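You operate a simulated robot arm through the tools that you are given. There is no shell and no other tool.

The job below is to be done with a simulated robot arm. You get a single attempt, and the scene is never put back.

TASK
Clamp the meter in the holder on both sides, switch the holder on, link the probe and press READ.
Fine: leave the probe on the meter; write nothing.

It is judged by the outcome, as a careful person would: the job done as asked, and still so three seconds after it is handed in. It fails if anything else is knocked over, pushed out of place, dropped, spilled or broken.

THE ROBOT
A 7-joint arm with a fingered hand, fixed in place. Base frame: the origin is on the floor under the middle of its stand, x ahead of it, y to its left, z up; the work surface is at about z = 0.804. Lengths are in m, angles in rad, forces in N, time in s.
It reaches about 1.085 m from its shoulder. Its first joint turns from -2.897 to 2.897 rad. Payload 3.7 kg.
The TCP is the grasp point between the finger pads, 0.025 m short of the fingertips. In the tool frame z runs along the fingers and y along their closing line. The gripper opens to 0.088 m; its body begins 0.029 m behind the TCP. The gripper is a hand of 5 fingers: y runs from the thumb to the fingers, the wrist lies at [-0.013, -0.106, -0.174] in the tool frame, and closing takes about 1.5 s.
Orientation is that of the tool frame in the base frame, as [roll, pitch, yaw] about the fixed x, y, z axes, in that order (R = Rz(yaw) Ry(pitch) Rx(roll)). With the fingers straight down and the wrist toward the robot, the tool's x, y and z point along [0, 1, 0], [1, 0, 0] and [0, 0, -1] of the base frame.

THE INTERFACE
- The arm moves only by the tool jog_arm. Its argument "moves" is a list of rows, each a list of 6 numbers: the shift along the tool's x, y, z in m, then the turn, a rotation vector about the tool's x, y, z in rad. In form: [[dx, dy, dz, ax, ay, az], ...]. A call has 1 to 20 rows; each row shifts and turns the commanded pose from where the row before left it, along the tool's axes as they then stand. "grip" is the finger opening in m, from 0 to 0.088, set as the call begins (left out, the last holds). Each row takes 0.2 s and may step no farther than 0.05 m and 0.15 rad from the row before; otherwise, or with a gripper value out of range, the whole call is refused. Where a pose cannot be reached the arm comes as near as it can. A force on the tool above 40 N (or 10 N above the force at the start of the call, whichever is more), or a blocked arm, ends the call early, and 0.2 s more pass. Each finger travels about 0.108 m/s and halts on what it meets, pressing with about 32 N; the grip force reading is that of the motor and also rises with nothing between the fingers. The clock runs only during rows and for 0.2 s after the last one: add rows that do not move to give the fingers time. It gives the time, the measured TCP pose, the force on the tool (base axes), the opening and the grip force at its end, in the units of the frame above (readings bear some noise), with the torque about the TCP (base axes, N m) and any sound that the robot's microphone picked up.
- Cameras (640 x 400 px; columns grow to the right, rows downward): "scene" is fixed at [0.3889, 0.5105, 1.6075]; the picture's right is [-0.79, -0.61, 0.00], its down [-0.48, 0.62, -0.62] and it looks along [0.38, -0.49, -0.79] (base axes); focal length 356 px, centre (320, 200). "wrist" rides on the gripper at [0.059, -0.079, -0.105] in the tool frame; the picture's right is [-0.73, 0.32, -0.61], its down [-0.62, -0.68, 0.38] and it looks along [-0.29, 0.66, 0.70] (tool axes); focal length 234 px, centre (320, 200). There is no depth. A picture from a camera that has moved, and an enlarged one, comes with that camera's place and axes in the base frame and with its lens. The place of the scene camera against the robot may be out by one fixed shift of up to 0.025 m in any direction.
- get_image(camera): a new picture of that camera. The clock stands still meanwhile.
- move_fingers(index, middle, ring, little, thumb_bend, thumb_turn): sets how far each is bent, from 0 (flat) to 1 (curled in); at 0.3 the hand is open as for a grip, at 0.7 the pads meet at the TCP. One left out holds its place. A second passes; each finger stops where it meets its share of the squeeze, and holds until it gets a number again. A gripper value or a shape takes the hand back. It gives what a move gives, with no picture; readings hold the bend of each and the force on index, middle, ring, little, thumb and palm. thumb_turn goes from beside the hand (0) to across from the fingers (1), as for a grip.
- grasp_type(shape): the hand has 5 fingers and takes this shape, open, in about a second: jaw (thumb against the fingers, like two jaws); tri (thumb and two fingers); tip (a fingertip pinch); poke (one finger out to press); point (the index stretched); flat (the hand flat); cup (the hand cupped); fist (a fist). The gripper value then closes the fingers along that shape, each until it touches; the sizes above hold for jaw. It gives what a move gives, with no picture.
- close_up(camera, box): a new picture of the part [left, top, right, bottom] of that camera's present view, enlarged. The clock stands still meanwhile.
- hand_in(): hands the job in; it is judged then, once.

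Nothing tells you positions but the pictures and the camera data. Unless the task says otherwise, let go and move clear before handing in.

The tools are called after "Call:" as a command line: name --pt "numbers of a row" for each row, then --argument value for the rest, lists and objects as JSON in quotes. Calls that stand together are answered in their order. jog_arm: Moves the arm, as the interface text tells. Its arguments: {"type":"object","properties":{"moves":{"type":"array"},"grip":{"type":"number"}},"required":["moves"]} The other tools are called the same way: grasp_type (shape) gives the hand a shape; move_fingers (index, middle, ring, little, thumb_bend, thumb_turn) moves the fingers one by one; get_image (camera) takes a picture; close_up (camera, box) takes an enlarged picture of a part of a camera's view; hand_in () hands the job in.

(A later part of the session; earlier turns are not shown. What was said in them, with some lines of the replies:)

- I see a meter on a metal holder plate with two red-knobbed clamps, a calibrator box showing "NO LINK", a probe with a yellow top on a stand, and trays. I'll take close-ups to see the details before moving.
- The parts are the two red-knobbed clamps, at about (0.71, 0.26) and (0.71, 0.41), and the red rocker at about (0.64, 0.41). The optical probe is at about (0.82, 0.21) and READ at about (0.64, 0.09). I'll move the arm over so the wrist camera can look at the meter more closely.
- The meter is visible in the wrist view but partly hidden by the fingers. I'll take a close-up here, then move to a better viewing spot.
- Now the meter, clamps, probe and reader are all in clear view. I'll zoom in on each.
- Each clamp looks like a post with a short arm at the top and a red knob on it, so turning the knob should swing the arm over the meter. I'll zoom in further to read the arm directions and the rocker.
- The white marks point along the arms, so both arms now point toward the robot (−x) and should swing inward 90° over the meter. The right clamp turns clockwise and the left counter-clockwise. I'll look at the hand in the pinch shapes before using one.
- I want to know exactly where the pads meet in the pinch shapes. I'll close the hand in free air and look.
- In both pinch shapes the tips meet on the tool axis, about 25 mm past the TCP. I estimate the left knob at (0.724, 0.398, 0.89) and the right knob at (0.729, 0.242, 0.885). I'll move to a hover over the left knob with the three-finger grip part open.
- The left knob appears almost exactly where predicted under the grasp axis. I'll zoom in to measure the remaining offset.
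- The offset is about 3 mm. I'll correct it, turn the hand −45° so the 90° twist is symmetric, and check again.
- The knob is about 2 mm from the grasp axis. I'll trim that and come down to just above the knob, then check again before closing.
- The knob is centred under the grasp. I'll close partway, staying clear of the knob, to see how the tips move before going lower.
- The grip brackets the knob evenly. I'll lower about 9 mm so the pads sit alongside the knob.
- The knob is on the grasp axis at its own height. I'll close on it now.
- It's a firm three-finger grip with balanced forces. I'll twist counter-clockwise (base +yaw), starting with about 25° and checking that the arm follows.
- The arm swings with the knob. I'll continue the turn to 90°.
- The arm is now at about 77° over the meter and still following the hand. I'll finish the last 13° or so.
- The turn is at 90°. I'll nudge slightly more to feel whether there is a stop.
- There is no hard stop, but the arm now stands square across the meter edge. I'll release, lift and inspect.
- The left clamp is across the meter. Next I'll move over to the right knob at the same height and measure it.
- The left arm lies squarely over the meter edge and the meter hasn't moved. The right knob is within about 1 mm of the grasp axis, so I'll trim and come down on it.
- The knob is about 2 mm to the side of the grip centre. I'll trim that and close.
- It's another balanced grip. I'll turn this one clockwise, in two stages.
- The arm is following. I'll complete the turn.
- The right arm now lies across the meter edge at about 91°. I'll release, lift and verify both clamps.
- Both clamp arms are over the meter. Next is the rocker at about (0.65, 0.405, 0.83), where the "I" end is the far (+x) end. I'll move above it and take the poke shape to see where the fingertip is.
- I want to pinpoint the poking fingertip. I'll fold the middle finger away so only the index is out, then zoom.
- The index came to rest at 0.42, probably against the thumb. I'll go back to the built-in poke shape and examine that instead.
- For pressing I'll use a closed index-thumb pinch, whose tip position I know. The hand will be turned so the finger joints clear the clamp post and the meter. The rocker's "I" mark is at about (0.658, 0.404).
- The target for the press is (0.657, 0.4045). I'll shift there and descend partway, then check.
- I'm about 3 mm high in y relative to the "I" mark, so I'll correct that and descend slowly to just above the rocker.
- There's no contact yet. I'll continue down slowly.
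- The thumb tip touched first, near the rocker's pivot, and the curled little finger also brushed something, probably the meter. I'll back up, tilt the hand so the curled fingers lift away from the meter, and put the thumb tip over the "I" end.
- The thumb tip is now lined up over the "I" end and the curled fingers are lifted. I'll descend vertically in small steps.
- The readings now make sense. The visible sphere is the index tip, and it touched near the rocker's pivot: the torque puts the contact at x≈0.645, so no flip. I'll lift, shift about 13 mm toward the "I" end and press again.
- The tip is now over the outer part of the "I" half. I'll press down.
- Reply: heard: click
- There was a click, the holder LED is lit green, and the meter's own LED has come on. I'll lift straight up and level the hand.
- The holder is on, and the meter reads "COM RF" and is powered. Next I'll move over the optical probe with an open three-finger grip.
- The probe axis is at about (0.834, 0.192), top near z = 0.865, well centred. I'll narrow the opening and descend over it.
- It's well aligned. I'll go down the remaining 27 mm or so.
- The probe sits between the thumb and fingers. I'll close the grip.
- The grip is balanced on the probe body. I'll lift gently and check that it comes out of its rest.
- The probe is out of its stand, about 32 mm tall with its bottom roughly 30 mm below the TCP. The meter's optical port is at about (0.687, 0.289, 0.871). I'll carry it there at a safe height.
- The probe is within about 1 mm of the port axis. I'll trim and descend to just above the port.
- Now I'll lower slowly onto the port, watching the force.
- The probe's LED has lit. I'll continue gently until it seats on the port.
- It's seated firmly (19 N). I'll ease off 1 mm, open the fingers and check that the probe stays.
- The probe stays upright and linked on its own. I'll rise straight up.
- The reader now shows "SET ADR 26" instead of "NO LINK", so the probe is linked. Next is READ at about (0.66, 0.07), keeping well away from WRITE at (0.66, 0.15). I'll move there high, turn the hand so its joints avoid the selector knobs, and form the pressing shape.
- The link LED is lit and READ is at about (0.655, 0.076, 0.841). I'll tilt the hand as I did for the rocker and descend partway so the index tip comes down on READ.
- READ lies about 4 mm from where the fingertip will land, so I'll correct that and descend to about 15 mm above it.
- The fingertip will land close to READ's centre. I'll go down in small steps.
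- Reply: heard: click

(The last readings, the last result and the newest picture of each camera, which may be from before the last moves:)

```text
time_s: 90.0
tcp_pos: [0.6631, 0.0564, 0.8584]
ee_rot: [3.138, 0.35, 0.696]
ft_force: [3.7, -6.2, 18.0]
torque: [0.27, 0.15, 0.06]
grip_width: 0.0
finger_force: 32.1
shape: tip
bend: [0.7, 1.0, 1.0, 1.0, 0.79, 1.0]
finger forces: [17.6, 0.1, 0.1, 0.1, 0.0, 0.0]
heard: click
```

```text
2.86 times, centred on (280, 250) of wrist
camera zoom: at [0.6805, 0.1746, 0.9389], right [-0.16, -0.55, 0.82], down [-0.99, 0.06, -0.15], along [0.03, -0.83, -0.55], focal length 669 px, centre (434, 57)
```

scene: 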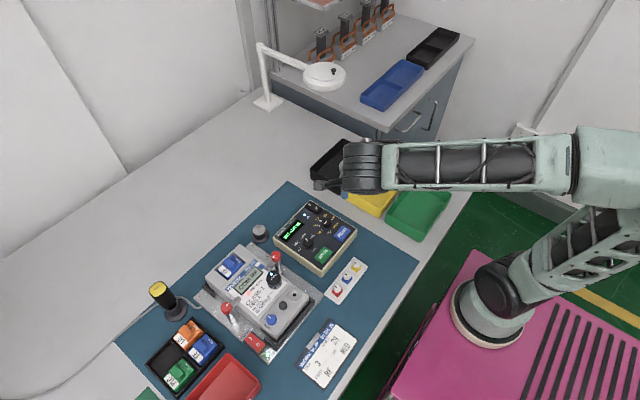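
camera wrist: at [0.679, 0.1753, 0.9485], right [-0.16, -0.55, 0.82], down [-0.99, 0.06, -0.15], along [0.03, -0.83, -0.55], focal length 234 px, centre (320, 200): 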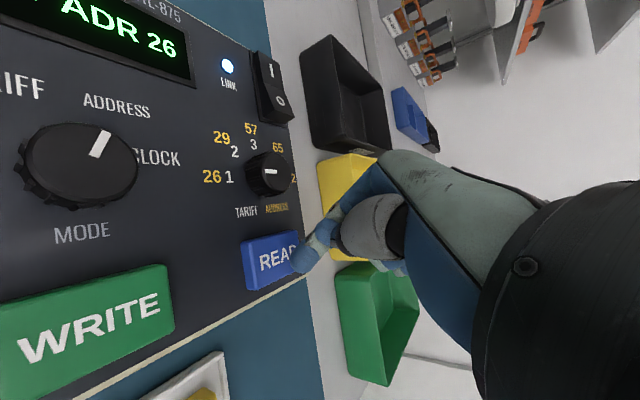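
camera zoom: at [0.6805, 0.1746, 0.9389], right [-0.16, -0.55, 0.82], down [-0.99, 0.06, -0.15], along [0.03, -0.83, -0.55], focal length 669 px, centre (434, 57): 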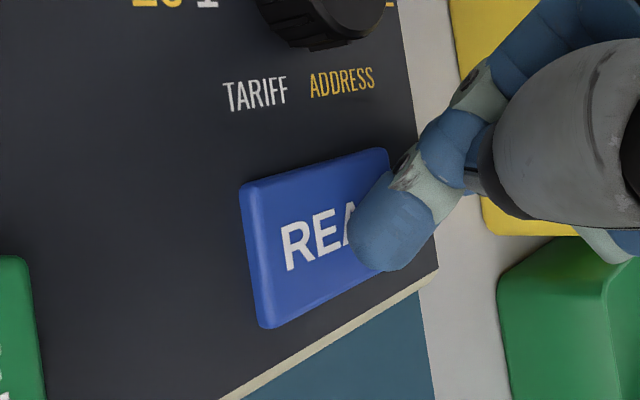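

There was a click and READ is pressed. I'll lift straight up and check the display.

Call:
jog_arm --pt "-0.00137 0 -0.00376 0 0 0" --pt "-0.00343 0 -0.0094 0 0 0" --pt "-0.00686 0 -0.0188 0 0 0" --pt "-0.0103 0 -0.0282 0 0 0" --pt "-0.0103 0 -0.0282 0 0 0" --pt "-0.0103 0 -0.0282 0 0 0" --pt "0 0 0 0 0.1167 0" --pt "0 0 0 0 0.1167 0" --pt "0 0 0 0 0.1167 0" --pt "0 0 0 0 0 0"

Call:
get_image --camera "wrist"

Call:
get_image --camera "scene"

Call:
close_up --camera "scene" --box '[180, 190, 370, 370]'

```text
time_s: 92.2
tcp_pos: [0.6619, 0.0571, 0.982]
ee_rot: [3.141, -0.003, 0.698]
ft_force: [0.5, 0.4, -0.3]
torque: [0.04, -0.01, -0.02]
grip_width: 0.0002
finger_force: 31.9
shape: tip
bend: [0.7, 1.0, 1.0, 1.0, 0.79, 1.0]
finger forces: [0.0, 0.0, 0.0, 0.0, 0.0, 0.0]
```

```text
taken
camera wrist: at [0.6552, 0.1547, 1.0886], right [-0.35, -0.71, 0.61], down [-0.92, 0.12, -0.38], along [0.2, -0.69, -0.7], focal length 234 px, centre (320, 200)
```

wrist: 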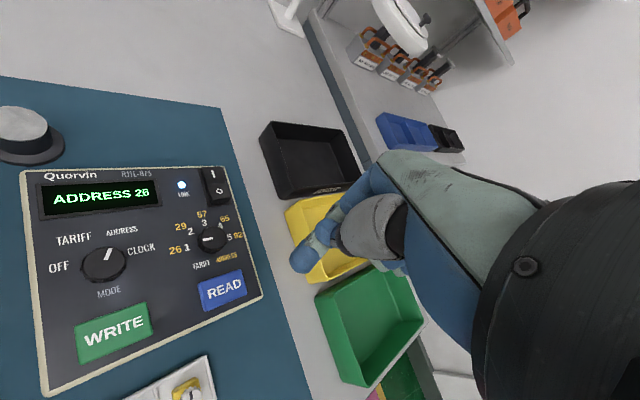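

```text
taken
```

scene: 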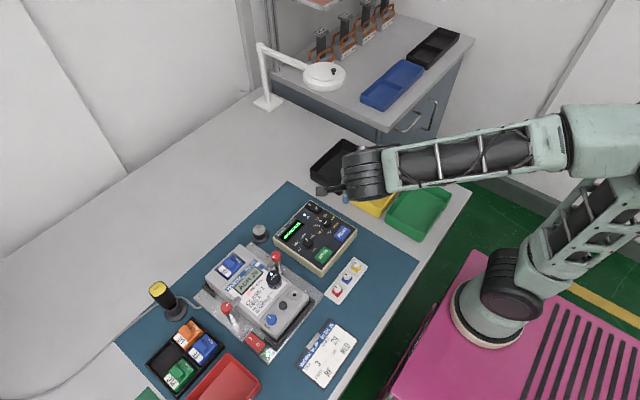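

```text
2.22 times, centred on (275, 280) of scene
camera zoom: at [0.3889, 0.5105, 1.6075], right [-0.79, -0.61, 0.0], down [-0.48, 0.62, -0.62], along [0.38, -0.49, -0.79], focal length 791 px, centre (420, 22)
```

zoom: 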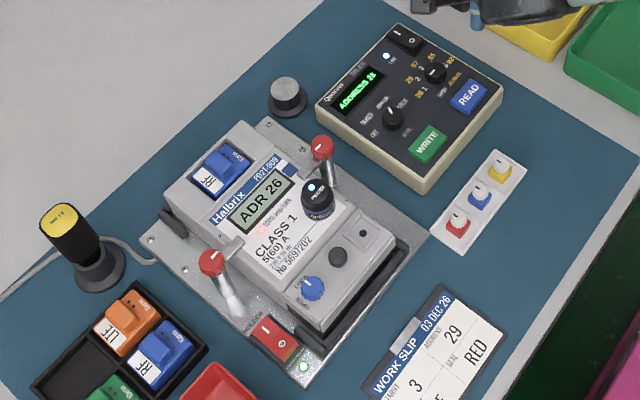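

The reader shows an address readout and the meter shows "ADR 26". I'll verify the details: clamps, probe, display, and nothing displaced.

Call:
close_up --camera "scene" --box '[240, 230, 310, 300]'

Call:
close_up --camera "wrist" --box '[20, 160, 120, 230]'

Call:
close_up --camera "scene" --box '[200, 280, 290, 370]'

Call:
close_up --camera "scene" --box '[265, 190, 375, 310]'

```text
5.71 times, centred on (275, 265) of scene
camera zoom: at [0.3889, 0.5105, 1.6075], right [-0.79, -0.61, 0.0], down [-0.48, 0.62, -0.62], along [0.38, -0.49, -0.79], focal length 2035 px, centre (577, -171)
```

zoom: 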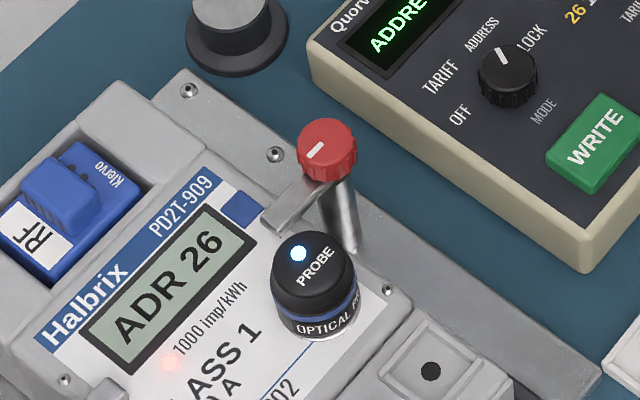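

```text
5.71 times, centred on (70, 195) of wrist
camera zoom: at [0.6552, 0.1547, 1.0886], right [-0.35, -0.71, 0.61], down [-0.92, 0.12, -0.38], along [0.2, -0.69, -0.7], focal length 1338 px, centre (1749, 229)
```

zoom: 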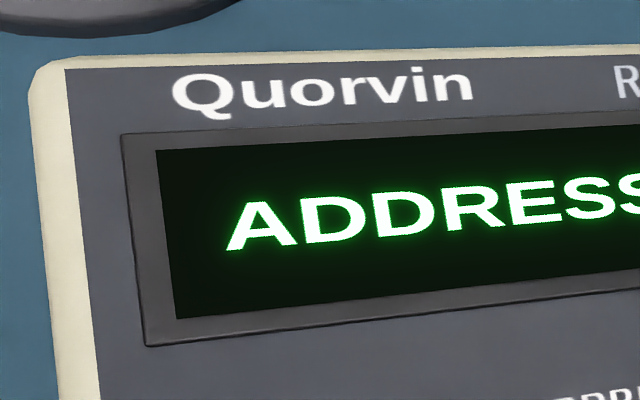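

```text
4.44 times, centred on (245, 325) of scene
camera zoom: at [0.3889, 0.5105, 1.6075], right [-0.79, -0.61, 0.0], down [-0.48, 0.62, -0.62], along [0.38, -0.49, -0.79], focal length 1583 px, centre (653, -356)
```

zoom: 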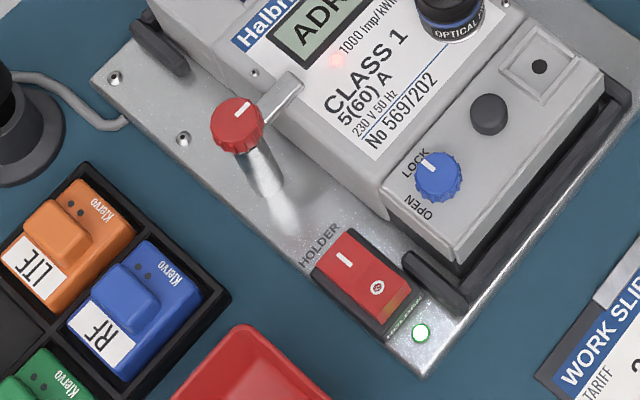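

```text
3.33 times, centred on (320, 250) of scene
camera zoom: at [0.3889, 0.5105, 1.6075], right [-0.79, -0.61, 0.0], down [-0.48, 0.62, -0.62], along [0.38, -0.49, -0.79], focal length 1187 px, centre (320, 33)
```

zoom: 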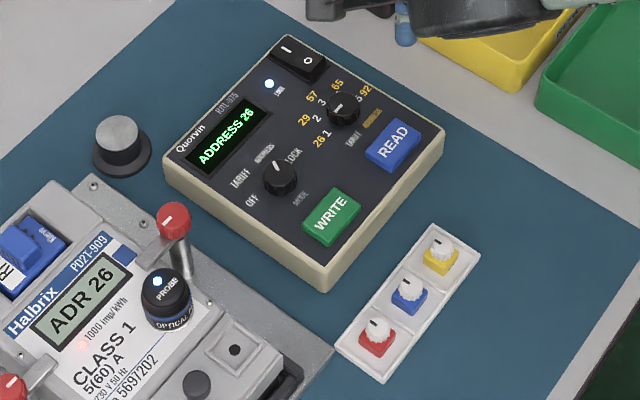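

Everything checks out:
- **Clamps:** both lie across the meter.
- **Holder:** its LED is green.
- **Probe:** it is seated and linked, with its LED lit.
- **Reader:** it shows "ADDRESS 26".
- **Layout:** nothing has moved.

I'll raise the arm well clear before handing in.

Call:
jog_arm --pt "0 0 -0.04 0 0 0" --pt "0 0 -0.04 0 0 0" --pt "0 0 -0.04 0 0 0" --pt "0 0 -0.04 0 0 0" --pt "0 0 -0.04 0 0 0" --pt "0 0 0 0 0 0" --pt "0 0 0 0 0 0"

Call:
grasp_type --shape "jaw"

Call:
get_image --camera "scene"

Call:
close_up --camera "scene" --box '[180, 190, 370, 370]'

```text
time_s: 93.8
tcp_pos: [0.662, 0.0572, 1.182]
ee_rot: [3.141, 0.0, 0.698]
ft_force: [-1.0, 0.6, 0.3]
torque: [0.02, 0.0, 0.0]
grip_width: 0.0
finger_force: 32.0
shape: tip
bend: [0.7, 1.0, 1.0, 1.0, 0.79, 1.0]
finger forces: [0.0, 0.0, 0.0, 0.1, 0.0, 0.1]
```

```text
time_s: 94.7
tcp_pos: [0.6626, 0.0564, 1.1806]
ee_rot: [-3.141, 0.001, 0.699]
ft_force: [-0.1, 0.5, 0.5]
torque: [-0.02, 0.03, 0.03]
grip_width: 0.0875
finger_force: 0.1
shape: jaw
bend: [0.3, 0.3, 0.3, 0.3, 0.3, 0.98]
finger forces: [0.0, 0.1, 0.1, 0.1, 0.1, 0.1]
```

```text
taken
```

scene: 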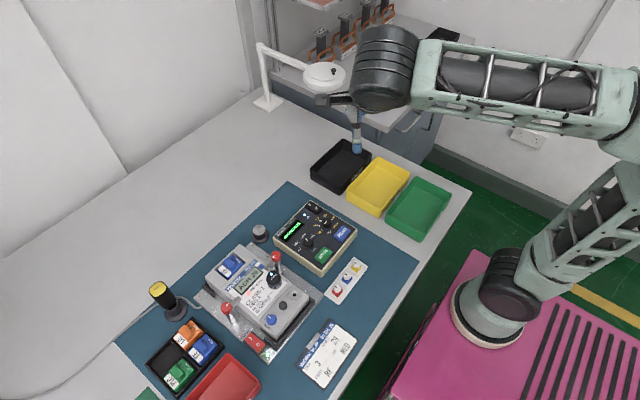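

```text
2.22 times, centred on (275, 280) of scene
camera zoom: at [0.3889, 0.5105, 1.6075], right [-0.79, -0.61, 0.0], down [-0.48, 0.62, -0.62], along [0.38, -0.49, -0.79], focal length 791 px, centre (420, 22)
```

zoom: 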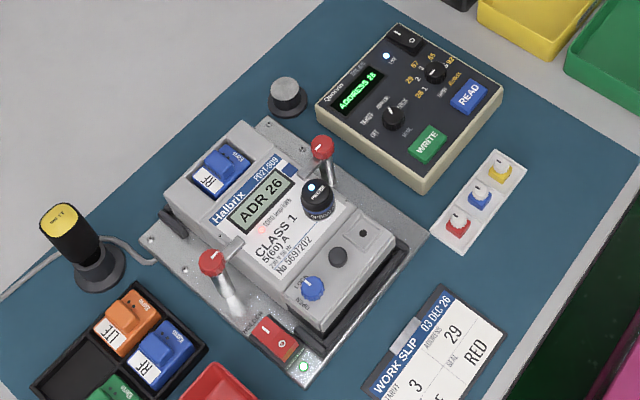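

The arm is well clear and the hand is empty. Both clamps are over the meter, the holder is on, the probe is on the meter and linked, and the reader shows "ADDRESS 26". WRITE was never touched, so I'm handing in.

Call:
hand_in

```text
The job is handed in.
```

I clamped the meter on both sides, switched the holder on, linked the probe and pressed READ, and the job is handed in.

- **Clamps:** both arms lie across the meter's edges, each turned about 90°. I felt no end stop on either, so I judged them closed by position.
- **Holder:** the rocker clicked over to "I", the green LED lit and the meter's display came on.
- **Probe:** it sits on the meter's optical port with its own LED and the reader's LINK light on. I left it there, as you asked.
- **READ:** the button clicked. The reader now shows "ADDRESS 26" and the meter shows "ADR 26".

I did not touch WRITE. In the final pictures, nothing else had been moved or knocked over.
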